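You operate a simulated robot arm through the tools that you are given. There is no shell and no other tool.

Carry out the task below with a simulated robot arm. There is one attempt and no reset: what you move stays moved.

## Task
Press the green tube's cap home and stand it in the tube tray.
Fine: use the press; its tray ends pulled out. Set down upright: what you pick out.

It is judged by the outcome, as a careful person would: the job done as asked, and still so three seconds after it is handed in. It fails if anything else is knocked over, pushed out of place, dropped, spilled or broken. Lids that push on must go on centred and level and be pressed home; caps that screw on are set level and turned clockwise until they are tight.

## Robot
A 7-joint arm with a two-finger parallel gripper, fixed in place. Base frame: the origin is on the floor under the middle of its stand, x ahead of it, y to its left, z up; the work surface is at about z = 78. Readings come in cm, rad, newtons and seconds.
With the tool pointing down near the work surface it reaches from about 10 to 66 cm from the base axis. Its first joint turns from -1.152 to 1.152 rad. Payload 1.57 kg.
The TCP is the grasp point between the finger pads, 3 cm short of the fingertips. In the tool frame z runs along the fingers and y along their closing line. The gripper opens to 8 cm. The fingers are 1.7 cm wide and 1.2 cm thick; the gripper's body (4 by 8.2 cm) begins 8 cm behind the TCP.
Orientation is that of the tool frame in the base frame, as a unit quaternion [w, x, y, z]. With the fingers straight down and closing along the base's y, the tool's x points along the base's -x, its y along +y and its z along -z.

## Interface
- The arm moves only by the tool play_rows. Its argument "commands" is a list of rows, each an object (a shift or turn left out is 0, a gripper value left out holds the last) with "angular": the turn, a rotation vector about the tool's x, y, z in rad, a list of three; "travel": the shift along the tool's x, y, z in cm, a list of three; "grip": the opening in per cent of the stroke, from 0 (shut) to 100 (fully open). In form: [{"angular": [rx, ry, rz], "travel": [dx, dy, dz], "grip": grip}, ...]. A call has 1 to 20 rows; each row shifts and turns the commanded pose from where the row before left it, along the tool's axes as they then stand. Each row takes 0.2 s and may step no farther than 5 cm and 0.15 rad from the row before; otherwise, or with a gripper value out of range, the whole call is refused. A pose out of reach is approached as far as the arm can. The call stops where the force on the tool passes 60 N (or 10 N more than at its start, if that is more) or the arm is blocked; 0.2 s more then pass. Each finger travels about 7.2 cm/s and halts on what it meets, pressing with about 38 N; the grip force reading is that of the motor and also rises with nothing between the fingers. The clock runs only during rows and for 0.2 s after the last one: add rows that do not move to give the fingers time. It gives the time, the measured TCP pose, the force on the tool (base axes), the opening and the grip force at its end, in the units of the frame above (readings bear some noise), with the torque about the TCP (base axes, N m) and any sound that the robot's microphone picked up.
- Cameras (640 x 400 px; columns grow to the right, rows downward): "scene" is fixed at [6.13, 43.32, 143.8]; the picture's right is [-0.75, -0.66, 0.00], its down [-0.29, 0.33, -0.90] and it looks along [0.59, -0.68, -0.44] (base axes); focal length 290 px, centre (320, 200). "wrist" rides on the gripper at [7.2, -0.7, -12.2] in the tool frame; the picture's right is [0.09, 1.00, 0.00], its down [-0.84, 0.08, -0.54] and it looks along [-0.54, 0.05, 0.84] (tool axes); focal length 238 px, centre (320, 200). There is no depth. A picture from a camera that has moved, and an enlarged one, comes with that camera's place and axes in the base frame and with its lens.
- camera(camera): a new picture of that camera. The clock stands still meanwhile.
- zoom(camera, box): a new picture of the part [left, top, right, bottom] of that camera's present view, enlarged. The clock stands still meanwhile.
- job_done(): hands the job in; it is judged then, once.

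Places have to be worked out from the pictures, the camera data and where the tool is seen. Open the gripper and draw the arm clear of the work before you hand the job in, unless the task says otherwise.

The tools are called by a JSON object that holds its "api" and its "payload". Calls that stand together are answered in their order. play_rows: Moves the arm, as the interface text tells. Its arguments: {"type":"object","properties":{"commands":{"type":"array","items":{"type":"object","properties":{"angular":{"type":"array","items":{"type":"number"}},"travel":{"type":"array","items":{"type":"number"}},"grip":{"type":"number"}}}}},"required":["commands"]} The other tools are called the same way: camera (camera) takes a picture; zoom (camera, box) takes an enlarged picture of a part of a camera's view; job_done () hands the job in.

At the start:

```text
time: 0.0
eef_pos: [35.96, -14.45, 123.15]
tcp_rot: [0.0, 0.0, 1.0, 0.0]
ft_force: [0.4, 0.2, -0.5]
ft_torque: [-0.01, 0.03, 0.03]
finger_gap: 8.01
grasp_force: 0.0
```

scene: 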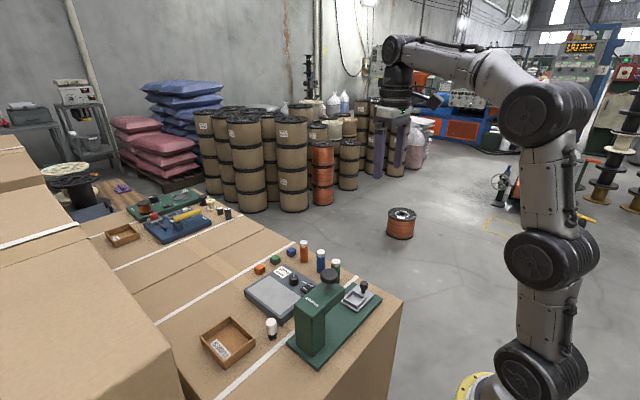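
wrist: 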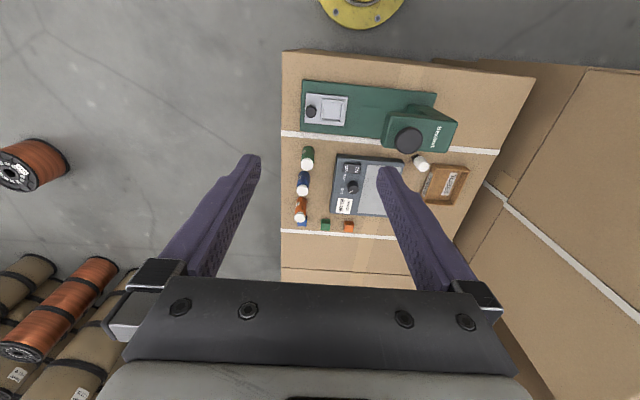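

The scene shows a press with a pulled-out tray, several tubes (green, blue, orange with caps), a device, and a tray. I'll zoom in on the work area with both cameras to identify things.

{"api": "zoom", "payload": {"camera": "scene", "box": [190, 220, 410, 380]}}

{"api": "zoom", "payload": {"camera": "wrist", "box": [270, 50, 530, 250]}}

```text
2.50 times, centred on (300, 300) of scene
camera zoom: at [6.13, 43.32, 143.8], right [-0.75, -0.66, 0.0], down [-0.29, 0.33, -0.9], along [0.59, -0.68, -0.44], focal length 726 px, centre (370, -50)
```

zoom: 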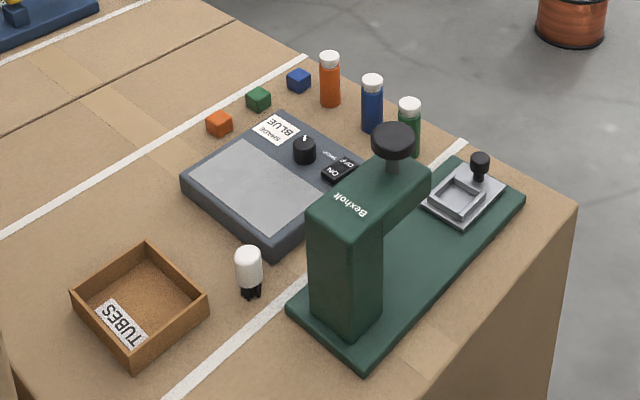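

```text
2.00 times, centred on (400, 150) of wrist
camera zoom: at [28.68, -15.11, 135.24], right [-0.09, 1.0, 0.0], down [0.84, 0.08, 0.54], along [0.54, 0.05, -0.84], focal length 477 px, centre (160, 300)
```

zoom: 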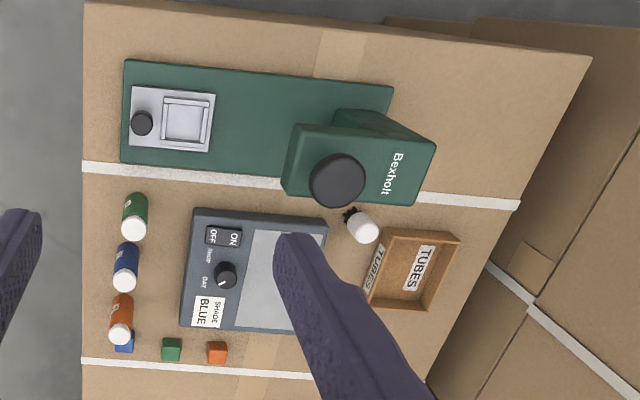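

Green tube, press with tray knob and black top plunger, and "TUBES" box are visible. I'll enlarge further for details.

{"api": "zoom", "payload": {"camera": "scene", "box": [280, 230, 400, 305]}}

{"api": "zoom", "payload": {"camera": "scene", "box": [270, 260, 390, 370]}}

{"api": "zoom", "payload": {"camera": "scene", "box": [195, 300, 315, 375]}}

{"api": "zoom", "payload": {"camera": "wrist", "box": [290, 70, 410, 145]}}

{"api": "zoom", "payload": {"camera": "wrist", "box": [290, 135, 410, 240]}}

{"api": "zoom", "payload": {"camera": "wrist", "box": [380, 80, 500, 215]}}

```text
5.33 times, centred on (340, 268) of scene
camera zoom: at [6.13, 43.32, 143.8], right [-0.75, -0.66, 0.0], down [-0.29, 0.33, -0.9], along [0.59, -0.68, -0.44], focal length 1548 px, centre (213, -160)
```

zoom: 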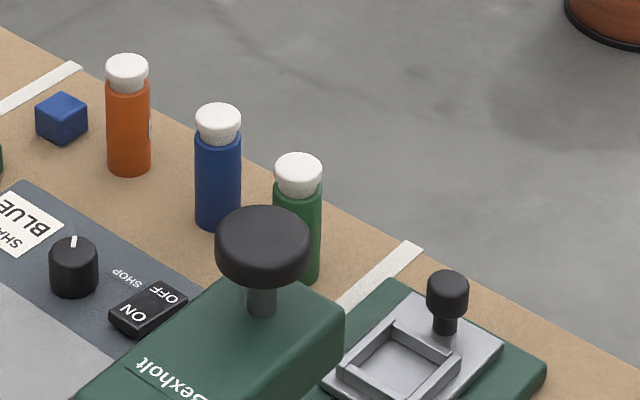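

```text
3.64 times, centred on (330, 315) of scene
camera zoom: at [6.13, 43.32, 143.8], right [-0.75, -0.66, 0.0], down [-0.29, 0.33, -0.9], along [0.59, -0.68, -0.44], focal length 1056 px, centre (284, -218)
```

zoom: 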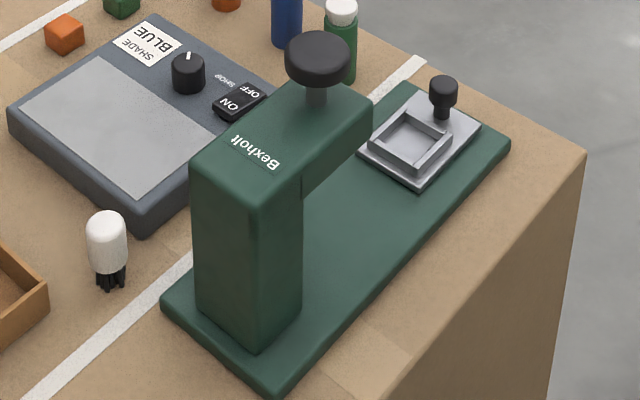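

```text
5.33 times, centred on (255, 338) of scene
camera zoom: at [6.13, 43.32, 143.8], right [-0.75, -0.66, 0.0], down [-0.29, 0.33, -0.9], along [0.59, -0.68, -0.44], focal length 1548 px, centre (667, -533)
```

zoom: 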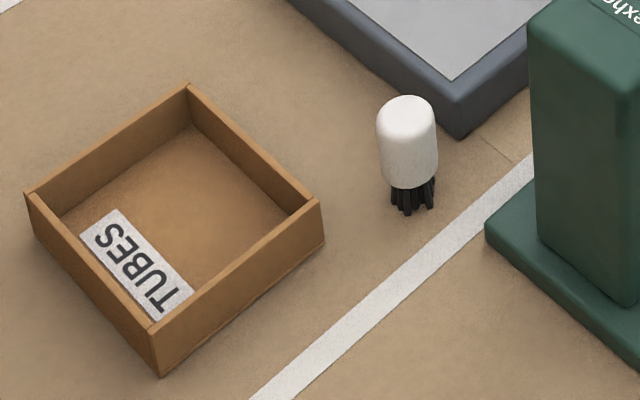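

```text
5.33 times, centred on (350, 108) of wrist
camera zoom: at [28.68, -15.11, 135.24], right [-0.09, 1.0, 0.0], down [0.84, 0.08, 0.54], along [0.54, 0.05, -0.84], focal length 1271 px, centre (160, 693)
```

zoom: 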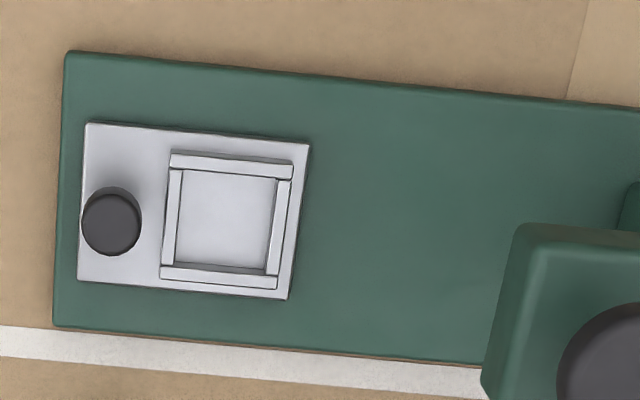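

```text
3.81 times, centred on (350, 188) of wrist
camera zoom: at [28.68, -15.11, 135.24], right [-0.09, 1.0, 0.0], down [0.84, 0.08, 0.54], along [0.54, 0.05, -0.84], focal length 908 px, centre (206, 248)
```

zoom: 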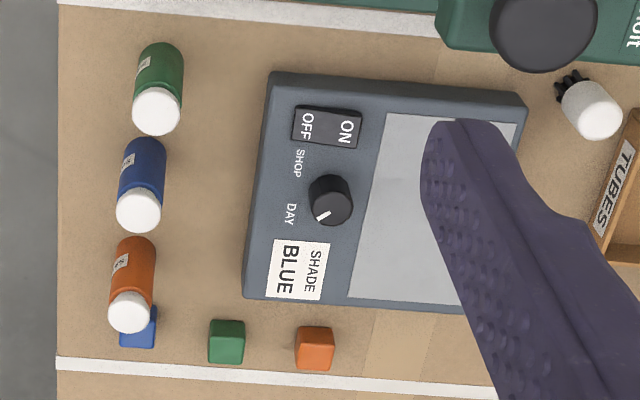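

```text
2.96 times, centred on (440, 148) of wrist
camera zoom: at [28.68, -15.11, 135.24], right [-0.09, 1.0, 0.0], down [0.84, 0.08, 0.54], along [0.54, 0.05, -0.84], focal length 706 px, centre (-36, 356)
```

zoom: 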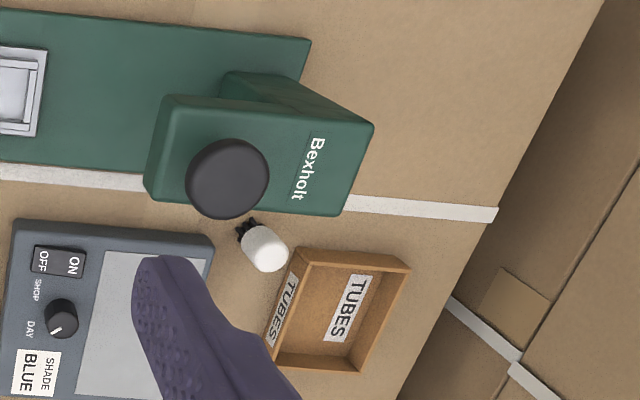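

From triangulation: green tube ≈ (52, -16.5), press nest ≈ (40.5, -11), tray knob ≈ (40.6, -16), press plunger ≈ (40.3, 0.6, z≈97), TUBES box ≈ (57, 21). I'll lower the arm for closer wrist views.

{"api": "play_rows", "payload": {"commands": [{"travel": [1.0, 0, 3.6], "grip": 100}, {"travel": [1.0, 0, 3.6]}, {"travel": [1.0, 0, 3.6]}, {"travel": [1.0, 0, 3.6]}, {"travel": [1.0, 0, 3.6]}, {}]}}

{"api": "camera", "payload": {"camera": "wrist"}}

{"api": "camera", "payload": {"camera": "scene"}}

```text
time: 1.4
eef_pos: [30.92, -14.78, 105.15]
tcp_rot: [0.0, 0.0, 1.0, 0.0]
ft_force: [-0.5, -0.5, 0.8]
ft_torque: [-0.04, 0.0, 0.0]
finger_gap: 8.01
grasp_force: 0.0
```

```text
taken
camera wrist: at [23.64, -15.3, 117.31], right [-0.09, 1.0, 0.0], down [0.84, 0.08, 0.54], along [0.54, 0.05, -0.84], focal length 238 px, centre (320, 200)
```

wrist: 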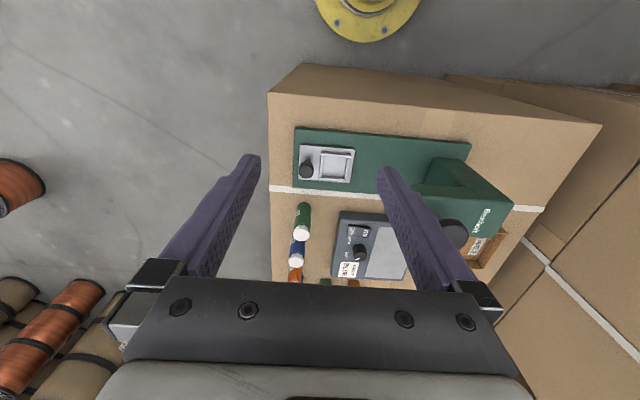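

```text
taken
```

scene: 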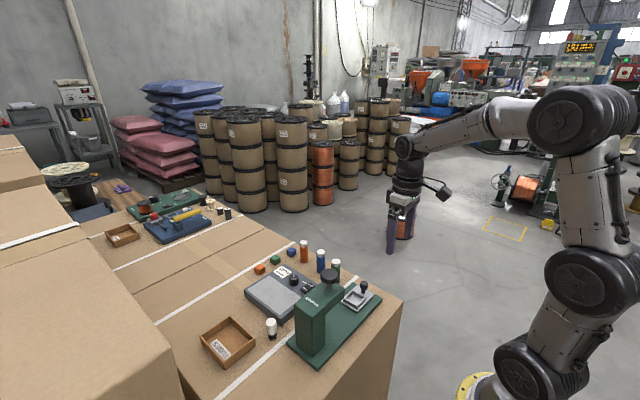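

Position reading is a bit off in y; I'll hold for a moment to see whether it settles, and zoom on the press tray.

{"api": "play_rows", "payload": {"commands": [{}, {}]}}

{"api": "zoom", "payload": {"camera": "wrist", "box": [270, 110, 430, 210]}}

{"api": "zoom", "payload": {"camera": "wrist", "box": [270, 190, 350, 240]}}

```text
time: 2.0
eef_pos: [30.92, -14.82, 105.1]
tcp_rot: [0.0, 0.0, 1.0, 0.0]
ft_force: [-1.1, 0.2, 1.5]
ft_torque: [-0.04, 0.03, 0.04]
finger_gap: 8.02
grasp_force: 0.1
```

```text
4.00 times, centred on (350, 160) of wrist
camera zoom: at [23.66, -15.29, 117.34], right [-0.09, 1.0, 0.0], down [0.84, 0.08, 0.54], along [0.54, 0.05, -0.84], focal length 953 px, centre (200, 360)
```

zoom: 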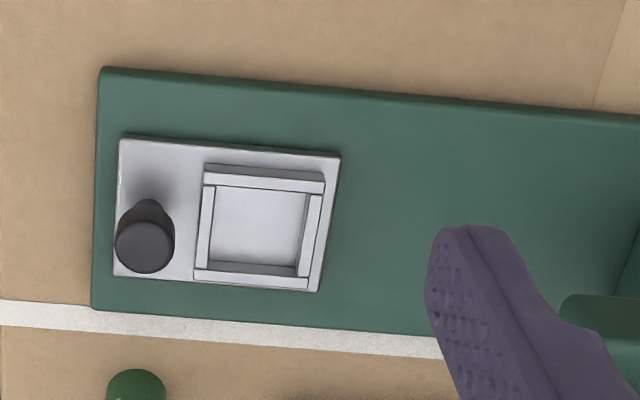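

```text
8.00 times, centred on (310, 215) of wrist
camera zoom: at [23.66, -15.29, 117.34], right [-0.09, 1.0, 0.0], down [0.84, 0.08, 0.54], along [0.54, 0.05, -0.84], focal length 1907 px, centre (400, 80)
```

zoom: 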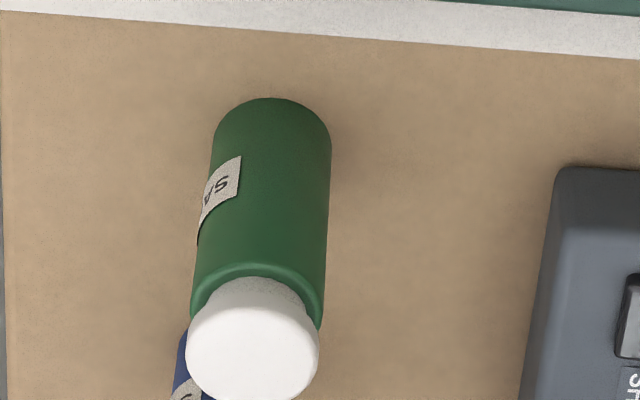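

The green tube appears to be ~2.9 cm in diameter and ~7.6 cm tall at about (51, -16). I'll enlarge the caps to compare cap/body widths and how far the green cap is raised.

{"api": "zoom", "payload": {"camera": "scene", "box": [296, 236, 346, 286]}}

{"api": "zoom", "payload": {"camera": "wrist", "box": [280, 195, 330, 285]}}

{"api": "zoom", "payload": {"camera": "scene", "box": [335, 278, 385, 318]}}

```text
8.00 times, centred on (321, 261) of scene
camera zoom: at [6.13, 43.32, 143.8], right [-0.75, -0.66, 0.0], down [-0.29, 0.33, -0.9], along [0.59, -0.68, -0.44], focal length 2322 px, centre (312, -288)
```

zoom: 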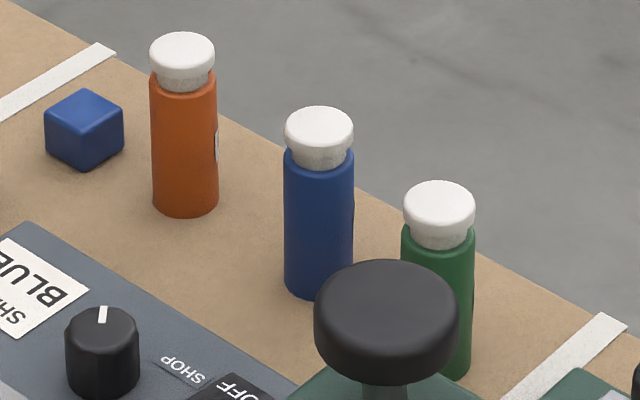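

```text
4.44 times, centred on (305, 240) of wrist
camera zoom: at [23.66, -15.29, 117.34], right [-0.09, 1.0, 0.0], down [0.84, 0.08, 0.54], along [0.54, 0.05, -0.84], focal length 1059 px, centre (387, 22)
```

zoom: 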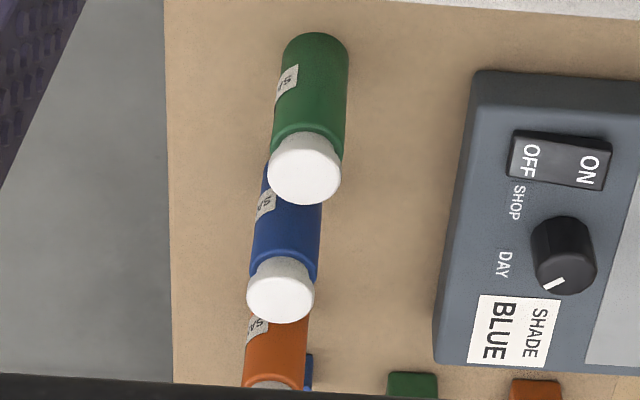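

```text
10.00 times, centred on (360, 298) of scene
camera zoom: at [6.13, 43.32, 143.8], right [-0.75, -0.66, 0.0], down [-0.29, 0.33, -0.9], along [0.59, -0.68, -0.44], focal length 2903 px, centre (-80, -780)
```

zoom: 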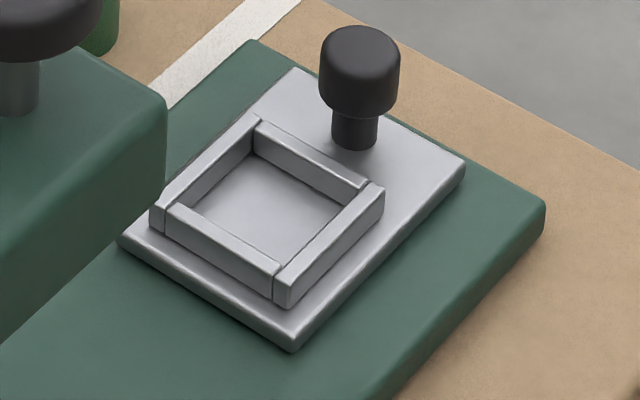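

The caps are stoppers whose heads are no wider than the bodies, so a vertical grasp grips the body. I'll rotate the tool −90° about its z (so it closes along base x, camera on the −y side), which keeps the camera and gripper clear of the press head.

{"api": "play_rows", "payload": {"commands": [{"angular": [0, 0, -0.15], "grip": 100}, {"angular": [0, 0, -0.15]}, {"angular": [0, 0, -0.15]}, {"angular": [0, 0, -0.15]}, {"angular": [0, 0, -0.15]}, {"angular": [0, 0, -0.15]}, {"angular": [0, 0, -0.15]}, {"angular": [0, 0, -0.15]}, {"angular": [0, 0, -0.15]}, {"angular": [0, 0, -0.15]}, {"angular": [0, 0, -0.0708]}, {}, {}]}}

{"api": "camera", "payload": {"camera": "wrist"}}

{"api": "camera", "payload": {"camera": "scene"}}

```text
time: 4.8
eef_pos: [30.99, -14.59, 105.15]
tcp_rot: [-0.001, -0.707, 0.708, 0.0]
ft_force: [0.4, -0.7, 0.8]
ft_torque: [0.05, 0.02, 0.01]
finger_gap: 8.0
grasp_force: 0.1
```

```text
taken
camera wrist: at [31.55, -21.64, 117.17], right [-1.0, -0.09, 0.0], down [-0.08, 0.84, 0.54], along [-0.05, 0.54, -0.84], focal length 238 px, centre (320, 200)
```

wrist: 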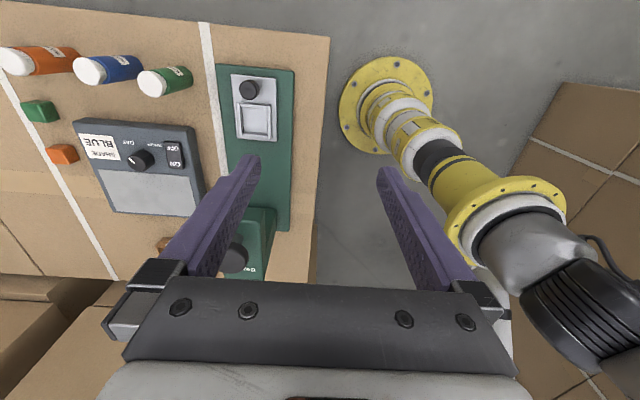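

```text
taken
```

scene: 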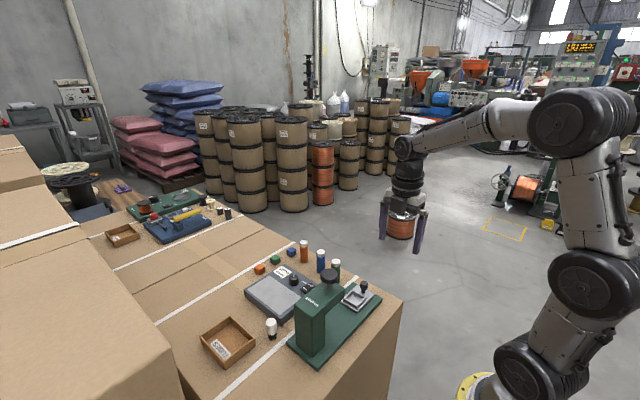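

Rotation worked. Now I move to around (46, -20, 100) to look at the green tube and the nest closely.

{"api": "play_rows", "payload": {"commands": [{"travel": [1.35, -3.75, 1.25]}, {"travel": [1.35, -3.75, 1.25]}, {"travel": [1.35, -3.75, 1.25]}, {"travel": [1.35, -3.75, 1.25]}, {}, {}]}}

{"api": "camera", "payload": {"camera": "wrist"}}

{"api": "zoom", "payload": {"camera": "wrist", "box": [220, 50, 440, 190]}}

```text
time: 6.2
eef_pos: [46.14, -19.99, 100.3]
tcp_rot: [0.0, -0.706, 0.708, 0.0]
ft_force: [0.5, 0.3, 0.8]
ft_torque: [0.02, -0.03, -0.02]
finger_gap: 8.02
grasp_force: 0.0
```

```text
taken
camera wrist: at [46.6, -27.13, 112.47], right [-1.0, -0.09, 0.0], down [-0.08, 0.84, 0.54], along [-0.05, 0.54, -0.84], focal length 238 px, centre (320, 200)
```

wrist: 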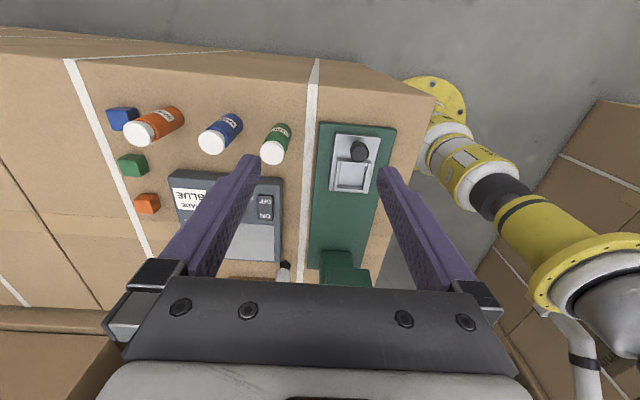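

```text
2.86 times, centred on (330, 120) of wrist
camera zoom: at [46.6, -27.13, 112.47], right [-1.0, -0.09, 0.0], down [-0.08, 0.84, 0.54], along [-0.05, 0.54, -0.84], focal length 681 px, centre (291, 429)
```

zoom: 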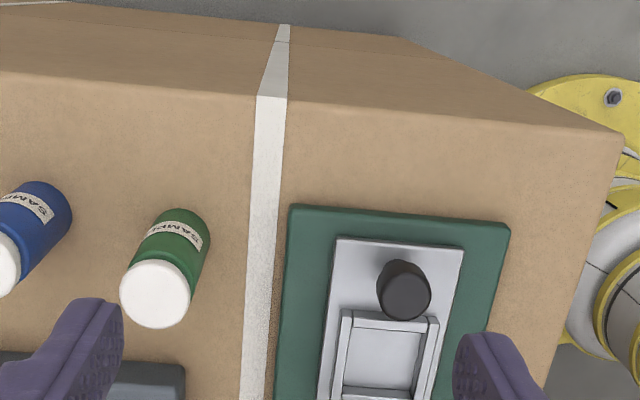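

Green tube estimated at (51.15, -16.1). Let me zoom in on the press tray nest from this view as a second measurement.

{"api": "zoom", "payload": {"camera": "wrist", "box": [300, 120, 400, 200]}}

{"api": "zoom", "payload": {"camera": "wrist", "box": [250, 110, 310, 180]}}

```text
5.00 times, centred on (350, 160) of wrist
camera zoom: at [46.6, -27.13, 112.47], right [-1.0, -0.09, 0.0], down [-0.08, 0.84, 0.54], along [-0.05, 0.54, -0.84], focal length 1192 px, centre (170, 400)
```

zoom: 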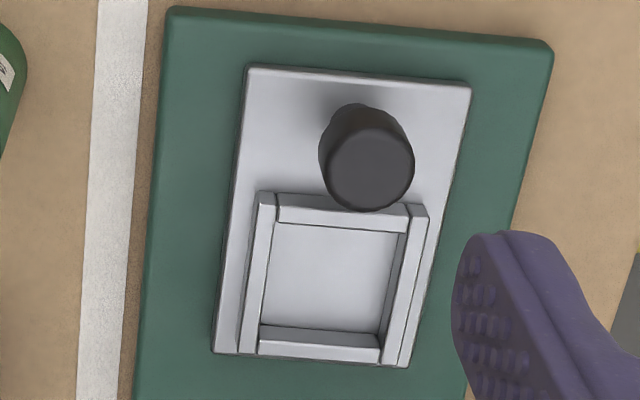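

```text
5.71 times, centred on (280, 145) of wrist
camera zoom: at [46.6, -27.13, 112.47], right [-1.0, -0.09, 0.0], down [-0.08, 0.84, 0.54], along [-0.05, 0.54, -0.84], focal length 1362 px, centre (549, 514)
```

zoom: 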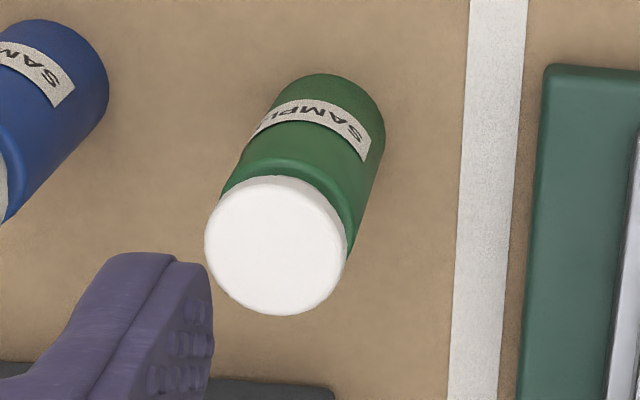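

Nest centre ≈ (40.3, -11.45), wall tops ≈ 80.8, floor ≈ 79.7. Now move above the green tube (51.15, -16.1) with fingertips just above the cap, opening about 5.4 cm so as not to touch the blue tube.

{"api": "play_rows", "payload": {"commands": [{"travel": [-1.3, -1.72, 3.3], "grip": 68}, {"travel": [-1.3, -1.72, 3.3]}, {"travel": [-1.25, -1.71, 3.2]}, {}, {}]}}

{"api": "camera", "payload": {"camera": "wrist"}}

{"api": "zoom", "payload": {"camera": "scene", "box": [280, 200, 400, 300]}}

```text
time: 7.4
eef_pos: [51.15, -16.45, 90.18]
tcp_rot: [0.001, -0.707, 0.708, 0.0]
ft_force: [0.9, 0.2, 0.0]
ft_torque: [-0.02, 0.05, -0.01]
finger_gap: 5.45
grasp_force: 0.0
```

```text
taken
camera wrist: at [51.7, -23.5, 102.33], right [-1.0, -0.09, 0.0], down [-0.08, 0.84, 0.54], along [-0.05, 0.54, -0.84], focal length 238 px, centre (320, 200)
```

wrist: 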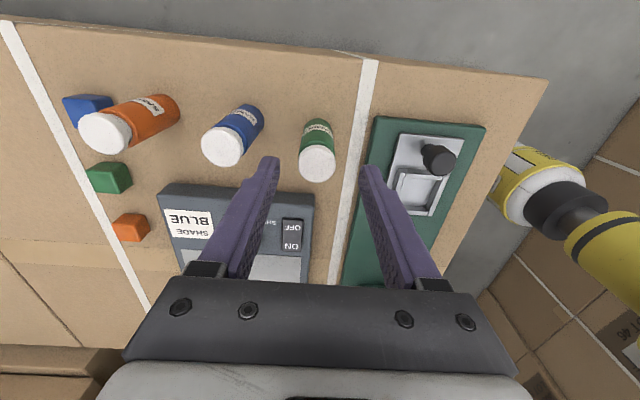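

```text
4.00 times, centred on (340, 250) of scene
camera zoom: at [6.13, 43.32, 143.8], right [-0.75, -0.66, 0.0], down [-0.29, 0.33, -0.9], along [0.59, -0.68, -0.44], focal length 1161 px, centre (240, 0)
```

zoom: 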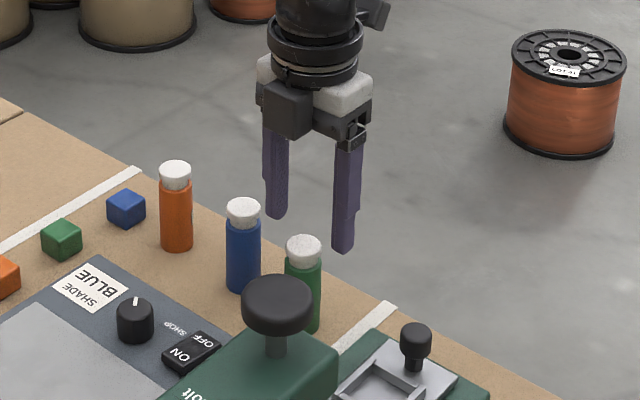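

The tube cap centre is about 0.2 cm off the fingertip midpoint in +x and +y. I'll correct and descend to TCP z ≈ 83.2 (fingertips about 2.2 cm above the table).

{"api": "play_rows", "payload": {"commands": [{"travel": [-0.2, -0.15, 0]}, {"travel": [0, 0, 1.4]}, {"travel": [0, 0, 1.4]}, {"travel": [0, 0, 1.4]}, {"travel": [0, 0, 1.4]}, {"travel": [0, 0, 1.4]}, {}, {}]}}

{"api": "camera", "payload": {"camera": "wrist"}}

{"api": "zoom", "payload": {"camera": "scene", "box": [280, 200, 400, 300]}}

```text
time: 9.2
eef_pos: [51.24, -16.05, 83.24]
tcp_rot: [0.0, -0.706, 0.708, 0.001]
ft_force: [-0.5, 0.8, 1.5]
ft_torque: [0.02, 0.03, 0.01]
finger_gap: 5.43
grasp_force: 0.0
```

```text
taken
camera wrist: at [51.77, -23.1, 95.41], right [-1.0, -0.09, 0.0], down [-0.08, 0.84, 0.54], along [-0.05, 0.54, -0.84], focal length 238 px, centre (320, 200)
```

wrist: 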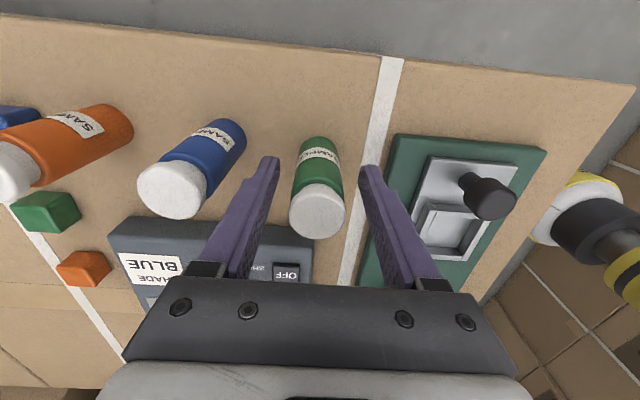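

```text
4.00 times, centred on (340, 250) of scene
camera zoom: at [6.13, 43.32, 143.8], right [-0.75, -0.66, 0.0], down [-0.29, 0.33, -0.9], along [0.59, -0.68, -0.44], focal length 1161 px, centre (240, 0)
```

zoom: 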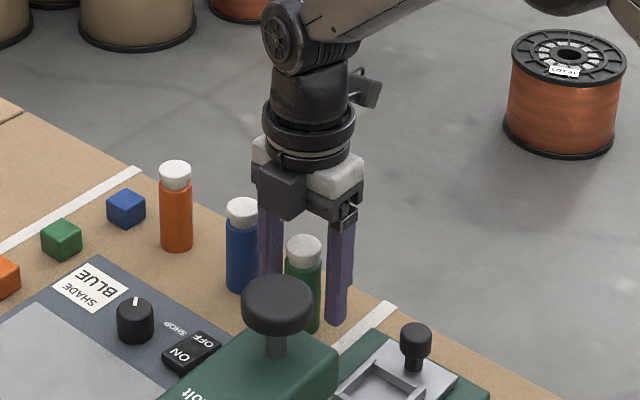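

The fingers straddle the tube's body with the axis centred within 0.1 cm. Close in stages.

{"api": "play_rows", "payload": {"commands": [{"grip": 45}, {"grip": 40}, {"grip": 36}, {"grip": 30}, {"grip": 20}, {"grip": 10}, {}, {}]}}

{"api": "camera", "payload": {"camera": "wrist"}}

{"api": "zoom", "payload": {"camera": "scene", "box": [280, 220, 380, 300]}}

```text
time: 11.0
eef_pos: [51.28, -16.05, 83.33]
tcp_rot: [0.0, -0.707, 0.707, 0.0]
ft_force: [0.9, -0.1, 0.6]
ft_torque: [-0.01, 0.0, 0.02]
finger_gap: 2.9
grasp_force: 38.1
```

```text
taken
camera wrist: at [51.78, -23.1, 95.43], right [-1.0, -0.09, 0.0], down [-0.08, 0.84, 0.54], along [-0.05, 0.54, -0.84], focal length 238 px, centre (320, 200)
```

wrist: 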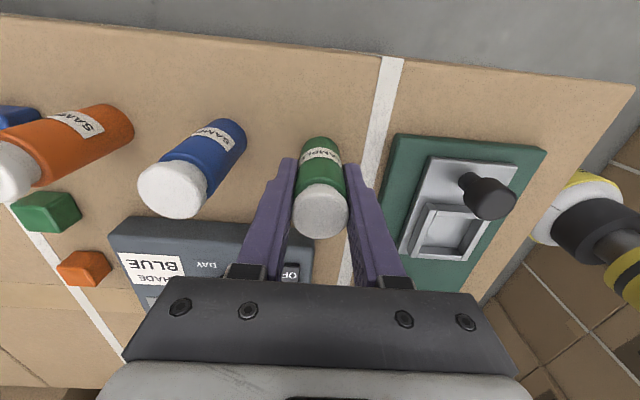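

```text
5.00 times, centred on (330, 260) of scene
camera zoom: at [6.13, 43.32, 143.8], right [-0.75, -0.66, 0.0], down [-0.29, 0.33, -0.9], along [0.59, -0.68, -0.44], focal length 1452 px, centre (270, -100)
```

zoom: 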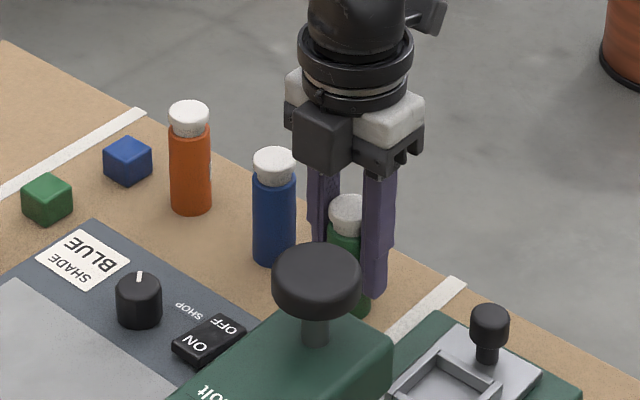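

Tube is gripped (gap 2.9 cm, 38 N). Lift it straight up 7 cm slowly and verify the cap and tube come together.

{"api": "play_rows", "payload": {"commands": [{"travel": [0, 0, -0.5]}, {"travel": [0, 0, -1]}, {"travel": [0, 0, -1.5]}, {"travel": [0, 0, -1.5]}, {"travel": [0, 0, -1.5]}, {"travel": [0, 0, -1]}, {}, {}]}}

{"api": "camera", "payload": {"camera": "wrist"}}

{"api": "zoom", "payload": {"camera": "scene", "box": [280, 200, 380, 280]}}

```text
time: 12.8
eef_pos: [51.13, -15.72, 90.25]
tcp_rot: [0.001, -0.706, 0.708, 0.0]
ft_force: [0.0, -0.2, -1.0]
ft_torque: [-0.02, -0.04, 0.02]
finger_gap: 2.91
grasp_force: 38.2
```

```text
taken
camera wrist: at [51.67, -22.82, 102.45], right [-1.0, -0.09, 0.0], down [-0.08, 0.84, 0.54], along [-0.05, 0.54, -0.84], focal length 238 px, centre (320, 200)
```

wrist: 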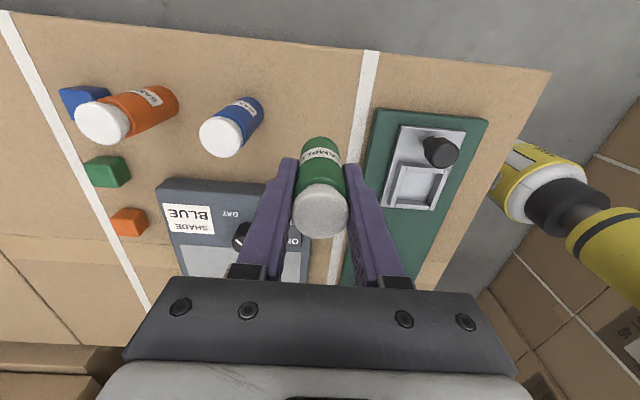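

```text
5.00 times, centred on (330, 240) of scene
camera zoom: at [6.13, 43.32, 143.8], right [-0.75, -0.66, 0.0], down [-0.29, 0.33, -0.9], along [0.59, -0.68, -0.44], focal length 1452 px, centre (270, 0)
```

zoom: 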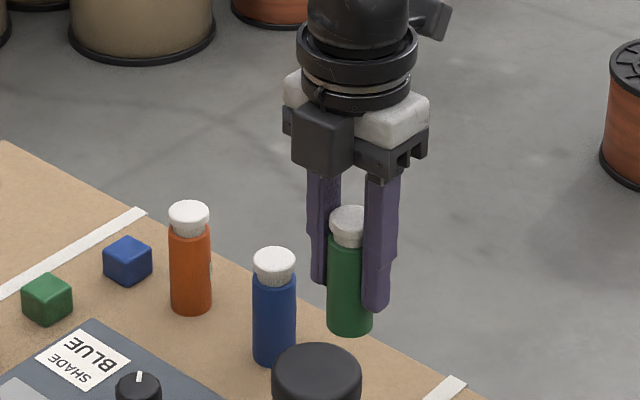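

Tube and cap lifted together. Now move above the nest (40.3, -11.45) at the same height.

{"api": "play_rows", "payload": {"commands": [{"travel": [-0.9, 2.17, 0]}, {"travel": [-0.85, 2.17, 0]}, {"travel": [-0.85, 2.17, 0]}, {"travel": [-0.85, 2.16, 0]}, {"travel": [-0.85, 2.16, 0]}, {}, {}]}}

{"api": "camera", "payload": {"camera": "wrist"}}

{"api": "zoom", "payload": {"camera": "scene", "box": [300, 220, 420, 320]}}

```text
time: 14.4
eef_pos: [40.42, -11.67, 90.43]
tcp_rot: [0.0, -0.706, 0.708, 0.0]
ft_force: [0.2, -0.3, -1.4]
ft_torque: [-0.01, -0.04, -0.02]
finger_gap: 2.89
grasp_force: 38.0
```

```text
taken
camera wrist: at [41.02, -18.67, 102.52], right [-1.0, -0.09, 0.0], down [-0.08, 0.84, 0.54], along [-0.05, 0.54, -0.84], focal length 238 px, centre (320, 200)
```

wrist: 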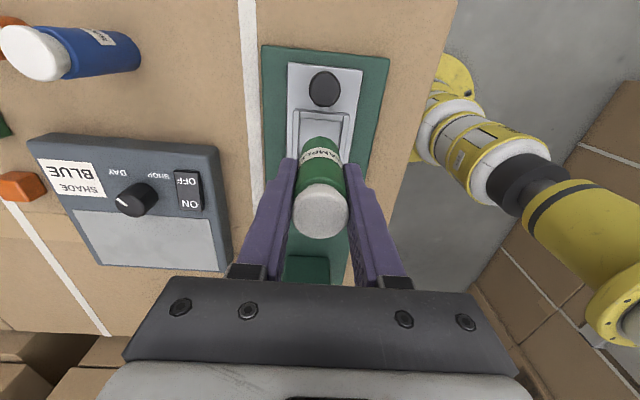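

```text
4.00 times, centred on (360, 270) of scene
camera zoom: at [6.13, 43.32, 143.8], right [-0.75, -0.66, 0.0], down [-0.29, 0.33, -0.9], along [0.59, -0.68, -0.44], focal length 1161 px, centre (160, -80)
```

zoom: 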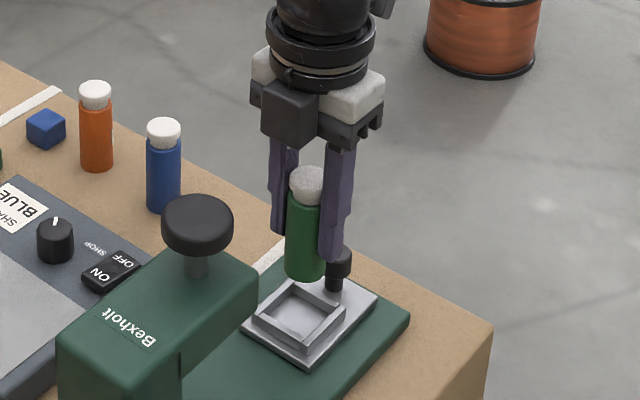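

Let me zoom in to check the tube's alignment with the nest.

{"api": "zoom", "payload": {"camera": "wrist", "box": [260, 50, 400, 190]}}

{"api": "zoom", "payload": {"camera": "scene", "box": [350, 250, 400, 320]}}

```text
2.86 times, centred on (330, 120) of wrist
camera zoom: at [41.02, -18.67, 102.52], right [-1.0, -0.09, 0.0], down [-0.08, 0.84, 0.54], along [-0.05, 0.54, -0.84], focal length 681 px, centre (291, 429)
```

zoom: 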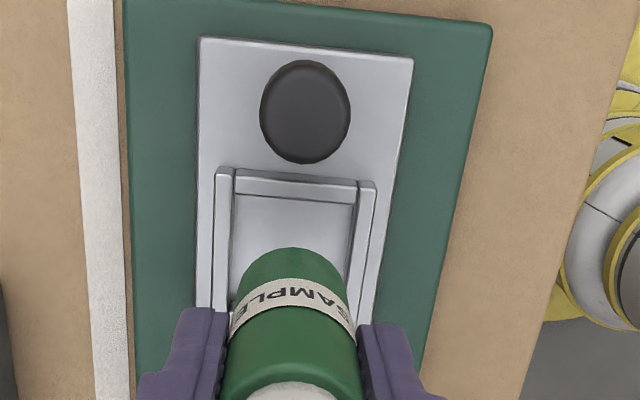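

```text
5.71 times, centred on (375, 285) of scene
camera zoom: at [6.13, 43.32, 143.8], right [-0.75, -0.66, 0.0], down [-0.29, 0.33, -0.9], along [0.59, -0.68, -0.44], focal length 1659 px, centre (6, -286)
```

zoom: 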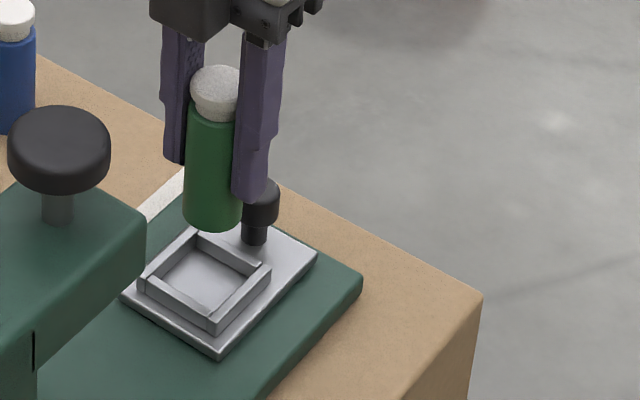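

Nest centre computes to ≈ (40.4, -11.47), inner width ≈ 3.6 cm. The tube axis is about 0.3 cm short in y; correct and descend to just above the floor.

{"api": "play_rows", "payload": {"commands": [{"travel": [-0.3, 0, 0]}, {"travel": [0, 0, 1]}, {"travel": [0, 0, 1]}, {"travel": [0, 0, 1]}, {"travel": [0, 0, 0.6]}, {}, {}]}}

{"api": "zoom", "payload": {"camera": "wrist", "box": [260, 50, 400, 190]}}

{"api": "zoom", "payload": {"camera": "scene", "box": [330, 250, 400, 320]}}

```text
time: 16.0
eef_pos: [40.38, -11.39, 86.73]
tcp_rot: [0.0, -0.707, 0.707, 0.0]
ft_force: [0.0, 0.2, -1.8]
ft_torque: [-0.02, -0.04, 0.01]
finger_gap: 2.88
grasp_force: 38.5
```

```text
2.86 times, centred on (330, 120) of wrist
camera zoom: at [41.04, -18.47, 98.85], right [-1.0, -0.09, 0.0], down [-0.08, 0.84, 0.54], along [-0.05, 0.54, -0.84], focal length 681 px, centre (291, 429)
```

zoom: 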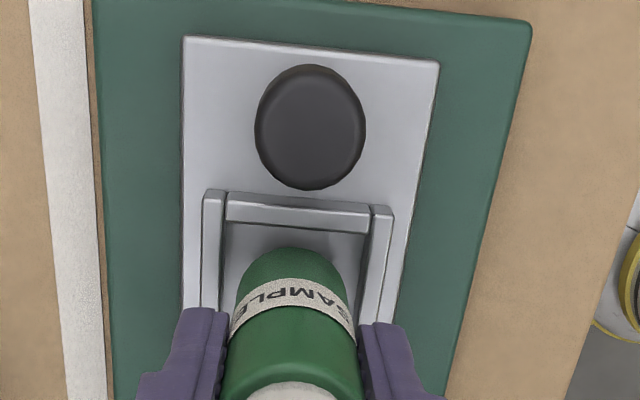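

```text
5.71 times, centred on (365, 285) of scene
camera zoom: at [6.13, 43.32, 143.8], right [-0.75, -0.66, 0.0], down [-0.29, 0.33, -0.9], along [0.59, -0.68, -0.44], focal length 1659 px, centre (63, -286)
```

zoom: 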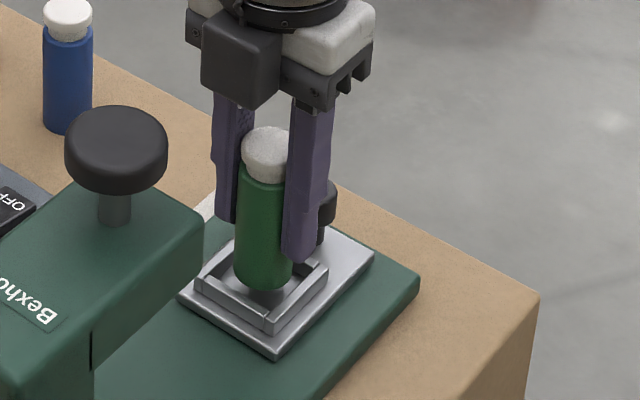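

Tube is centred over the nest, bottom just above wall tops. Lower 1.2 cm, then in fine steps.

{"api": "play_rows", "payload": {"commands": [{"travel": [0, 0, 0.5]}, {"travel": [0, 0, 0.5]}, {"travel": [0, 0, 0.3]}, {}, {}]}}

{"api": "play_rows", "payload": {"commands": [{"travel": [0, 0, 0.15]}, {}, {}]}}

{"api": "zoom", "payload": {"camera": "scene", "box": [330, 250, 400, 320]}}

```text
time: 17.2
eef_pos: [40.57, -11.57, 85.66]
tcp_rot: [0.001, -0.706, 0.708, 0.0]
ft_force: [-4.0, 2.4, 11.4]
ft_torque: [0.11, 0.2, -0.03]
finger_gap: 2.92
grasp_force: 37.4
```

```text
time: 18.0
eef_pos: [40.52, -11.53, 85.42]
tcp_rot: [0.001, -0.706, 0.708, -0.003]
ft_force: [-9.4, 3.3, 38.9]
ft_torque: [0.15, 0.49, -0.08]
finger_gap: 2.93
grasp_force: 38.0
```

```text
5.71 times, centred on (365, 285) of scene
camera zoom: at [6.06, 43.35, 143.79], right [-0.75, -0.66, 0.0], down [-0.29, 0.33, -0.9], along [0.59, -0.68, -0.44], focal length 1659 px, centre (63, -286)
```

zoom: 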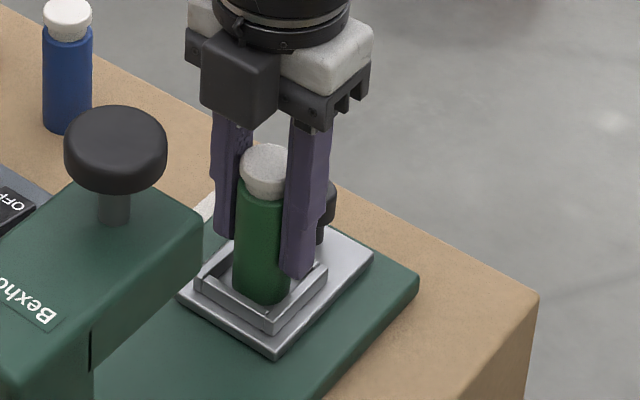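

The force acts through the tube's bottom centre — it's seated on the nest floor (floor ≈ 80.2). Relieve the load by rising slightly, then check before release.

{"api": "play_rows", "payload": {"commands": [{"travel": [0, 0, -0.25]}, {}, {}]}}

{"api": "zoom", "payload": {"camera": "wrist", "box": [260, 50, 400, 190]}}

{"api": "zoom", "payload": {"camera": "scene", "box": [345, 265, 390, 310]}}

```text
time: 18.8
eef_pos: [40.44, -11.43, 85.42]
tcp_rot: [0.0, -0.706, 0.708, 0.0]
ft_force: [2.0, -0.3, 7.6]
ft_torque: [-0.06, -0.18, 0.02]
finger_gap: 2.92
grasp_force: 37.9
```

```text
2.86 times, centred on (330, 120) of wrist
camera zoom: at [41.08, -18.52, 97.66], right [-1.0, -0.09, 0.0], down [-0.08, 0.84, 0.54], along [-0.05, 0.54, -0.84], focal length 681 px, centre (291, 429)
```

zoom: 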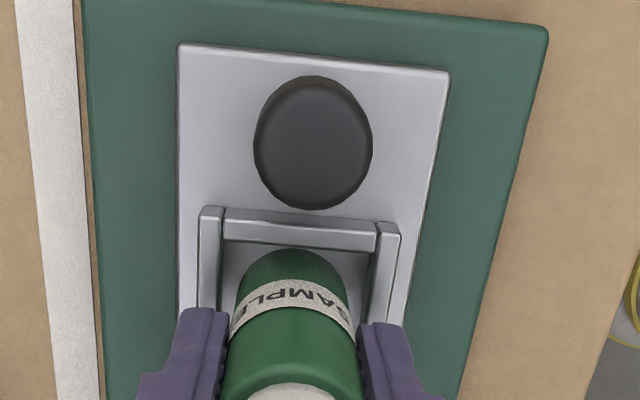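

```text
8.89 times, centred on (368, 288) of scene
camera zoom: at [6.13, 43.33, 143.8], right [-0.75, -0.66, 0.0], down [-0.29, 0.33, -0.9], along [0.59, -0.68, -0.44], focal length 2580 px, centre (-102, -578)
```

zoom: 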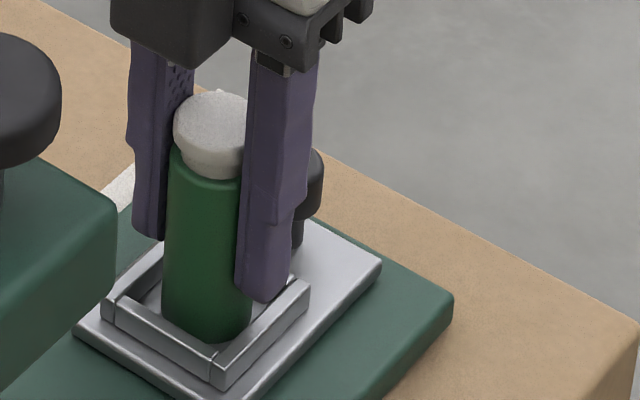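

The tube stands inside the nest walls. Release by opening to ~5.2 cm and check.

{"api": "play_rows", "payload": {"commands": [{"grip": 40}, {"grip": 50}, {"grip": 65}, {}]}}

{"api": "camera", "payload": {"camera": "wrist"}}

{"api": "zoom", "payload": {"camera": "scene", "box": [345, 265, 390, 310]}}

```text
time: 19.8
eef_pos: [40.51, -11.52, 85.51]
tcp_rot: [0.0, -0.706, 0.708, 0.0]
ft_force: [-0.7, 0.1, 1.1]
ft_torque: [-0.02, -0.01, -0.02]
finger_gap: 5.19
grasp_force: 0.0
```

```text
taken
camera wrist: at [41.06, -18.53, 97.72], right [-1.0, -0.09, 0.0], down [-0.08, 0.84, 0.54], along [-0.05, 0.54, -0.84], focal length 238 px, centre (320, 200)
```

wrist: 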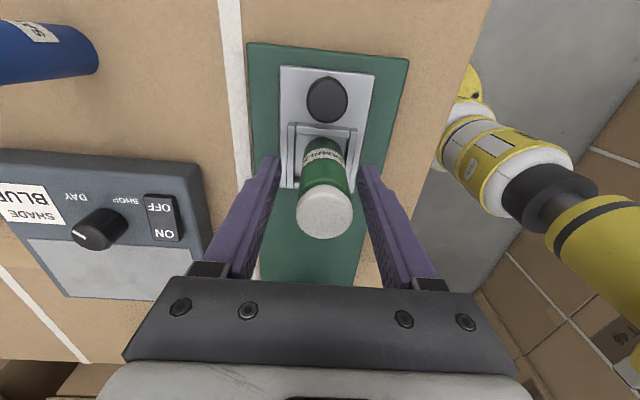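

```text
8.89 times, centred on (368, 288) of scene
camera zoom: at [6.13, 43.32, 143.8], right [-0.75, -0.66, 0.0], down [-0.29, 0.33, -0.9], along [0.59, -0.68, -0.44], focal length 2580 px, centre (-102, -578)
```

zoom: 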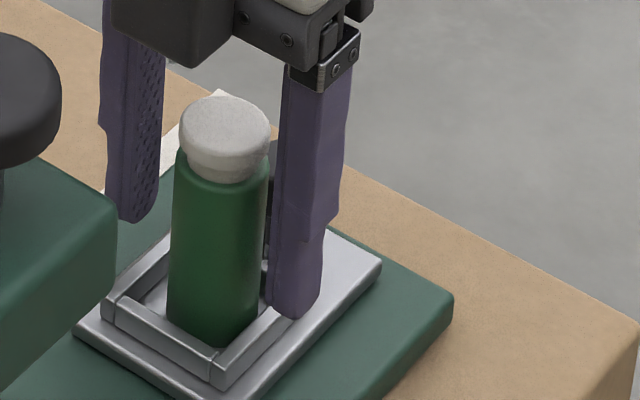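

The tube stands upright, free in the nest. Raise straight up clear of it.

{"api": "play_rows", "payload": {"commands": [{"travel": [0, 0, -1]}, {"travel": [0, 0, -2]}, {"travel": [0, 0, -2]}, {"travel": [0, 0, -2]}, {"travel": [0, 0, -1]}, {}, {}]}}

{"api": "camera", "payload": {"camera": "wrist"}}

{"api": "zoom", "payload": {"camera": "scene", "box": [280, 240, 400, 360]}}

```text
time: 21.4
eef_pos: [40.3, -11.33, 93.57]
tcp_rot: [-0.001, -0.706, 0.708, 0.0]
ft_force: [-0.1, 0.9, 0.2]
ft_torque: [-0.02, -0.01, 0.02]
finger_gap: 5.17
grasp_force: 0.1
```

```text
taken
camera wrist: at [40.91, -18.35, 105.7], right [-1.0, -0.09, 0.0], down [-0.08, 0.84, 0.54], along [-0.05, 0.54, -0.84], focal length 238 px, centre (320, 200)
```

wrist: 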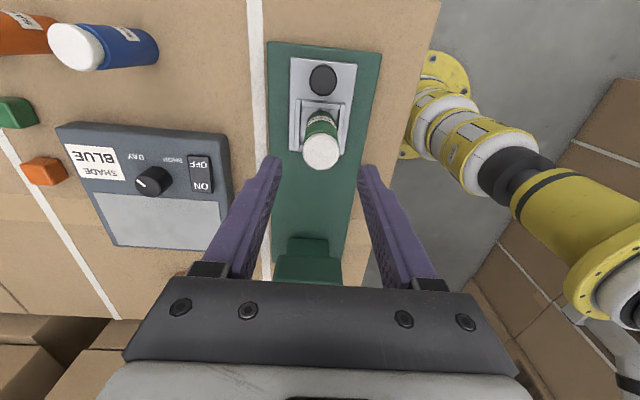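

```text
3.33 times, centred on (340, 300) of scene
camera zoom: at [6.13, 43.32, 143.8], right [-0.75, -0.66, 0.0], down [-0.29, 0.33, -0.9], along [0.59, -0.68, -0.44], focal length 968 px, centre (253, -133)
```

zoom: 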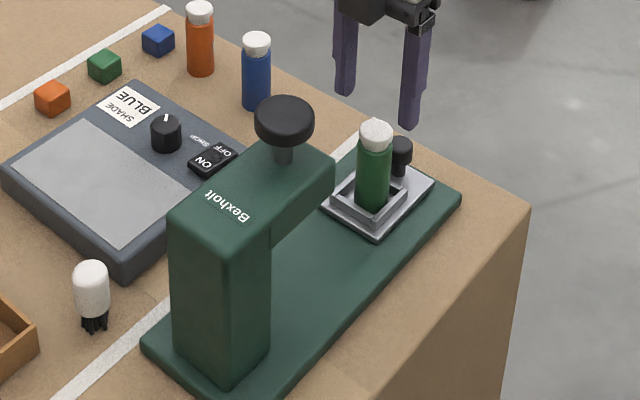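

Tube is standing upright in the nest. Now move to −y above the tray knob (40.4, -16.1, top 83.4) and tilt the tool 0.35 rad so the gripper body leans away from the press head.

{"api": "play_rows", "payload": {"commands": [{"travel": [2.75, -0.05, 0], "grip": 60}, {"travel": [2.7, -0.05, 0]}, {"angular": [0, -0.12, 0]}, {"angular": [0, -0.12, 0]}, {"angular": [0, -0.11, 0]}, {}, {}]}}

{"api": "camera", "payload": {"camera": "wrist"}}

{"api": "zoom", "payload": {"camera": "scene", "box": [320, 200, 440, 320]}}

```text
time: 23.0
eef_pos: [40.57, -16.88, 93.58]
tcp_rot: [0.123, -0.696, 0.697, 0.123]
ft_force: [-0.4, 0.1, -1.0]
ft_torque: [-0.03, 0.03, -0.02]
finger_gap: 4.81
grasp_force: 0.1
```

```text
taken
camera wrist: at [41.05, -27.56, 102.41], right [-1.0, -0.08, -0.03], down [-0.08, 0.6, 0.8], along [-0.05, 0.8, -0.6], focal length 238 px, centre (320, 200)
```

wrist: 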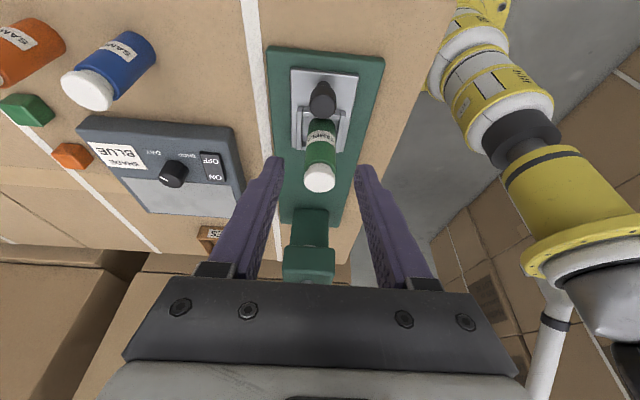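

```text
3.33 times, centred on (380, 260) of scene
camera zoom: at [6.13, 43.32, 143.8], right [-0.75, -0.66, 0.0], down [-0.29, 0.33, -0.9], along [0.59, -0.68, -0.44], focal length 968 px, centre (120, 0)
```

zoom: 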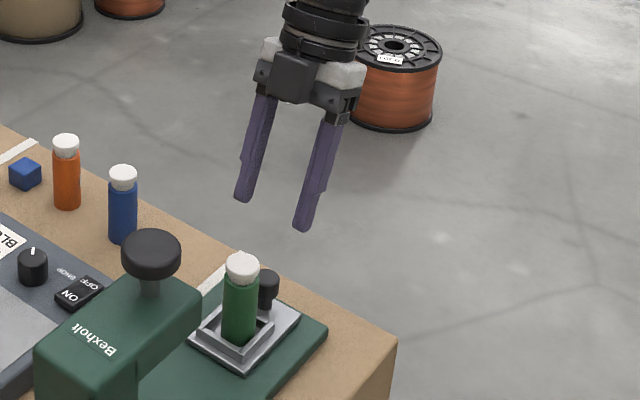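

Tilted as planned. Descend 6 cm (base z) to check alignment over the knob.

{"api": "play_rows", "payload": {"commands": [{"travel": [0.69, 0, 1.88]}, {"travel": [0.69, 0, 1.88]}, {"travel": [0.69, 0, 1.88]}, {}, {}]}}

{"api": "camera", "payload": {"camera": "wrist"}}

{"api": "zoom", "payload": {"camera": "scene", "box": [330, 230, 410, 310]}}

```text
time: 24.2
eef_pos: [40.71, -16.78, 87.5]
tcp_rot: [0.123, -0.696, 0.697, 0.122]
ft_force: [-0.1, 0.1, 0.3]
ft_torque: [-0.01, 0.03, -0.06]
finger_gap: 4.82
grasp_force: 0.1
```

```text
taken
camera wrist: at [41.26, -27.57, 96.41], right [-1.0, -0.09, -0.03], down [-0.08, 0.6, 0.8], along [-0.05, 0.8, -0.6], focal length 238 px, centre (320, 200)
```

wrist: 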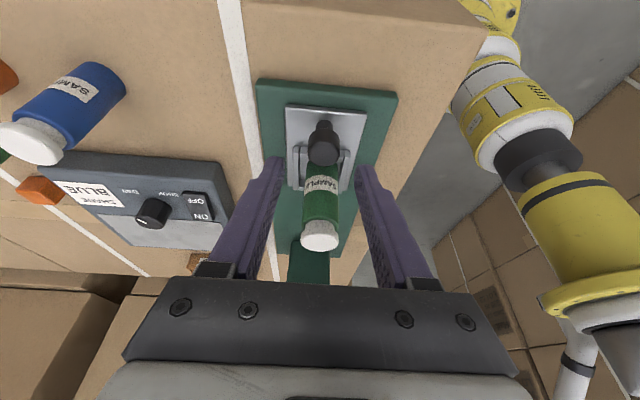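

```text
5.00 times, centred on (370, 270) of scene
camera zoom: at [6.13, 43.32, 143.8], right [-0.75, -0.66, 0.0], down [-0.29, 0.33, -0.9], along [0.59, -0.68, -0.44], focal length 1452 px, centre (70, -150)
```

zoom: 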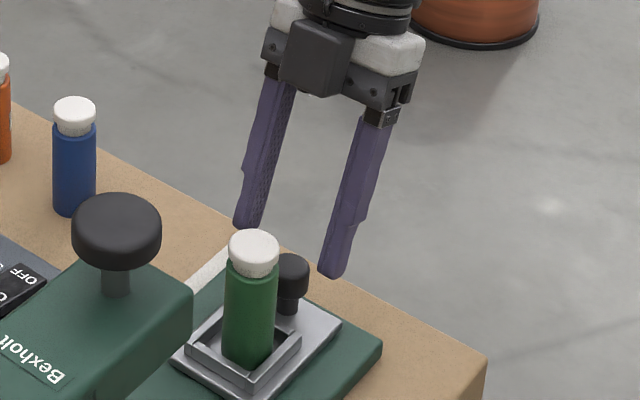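

Let me zoom in to locate the knob relative to the fingertips.

{"api": "zoom", "payload": {"camera": "wrist", "box": [250, 90, 400, 190]}}

```text
4.00 times, centred on (325, 140) of wrist
camera zoom: at [41.26, -27.57, 96.41], right [-1.0, -0.09, -0.03], down [-0.08, 0.6, 0.8], along [-0.05, 0.8, -0.6], focal length 953 px, centre (300, 440)
```

zoom: 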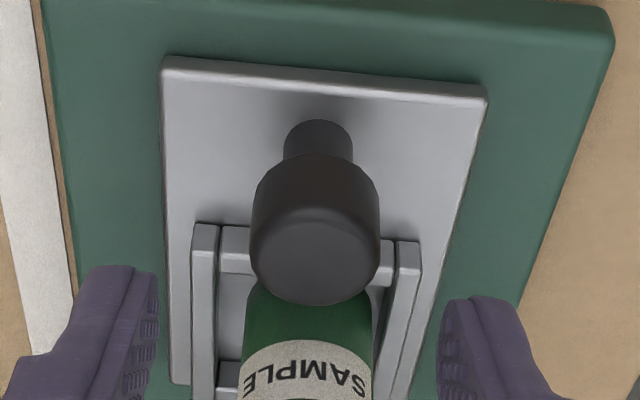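

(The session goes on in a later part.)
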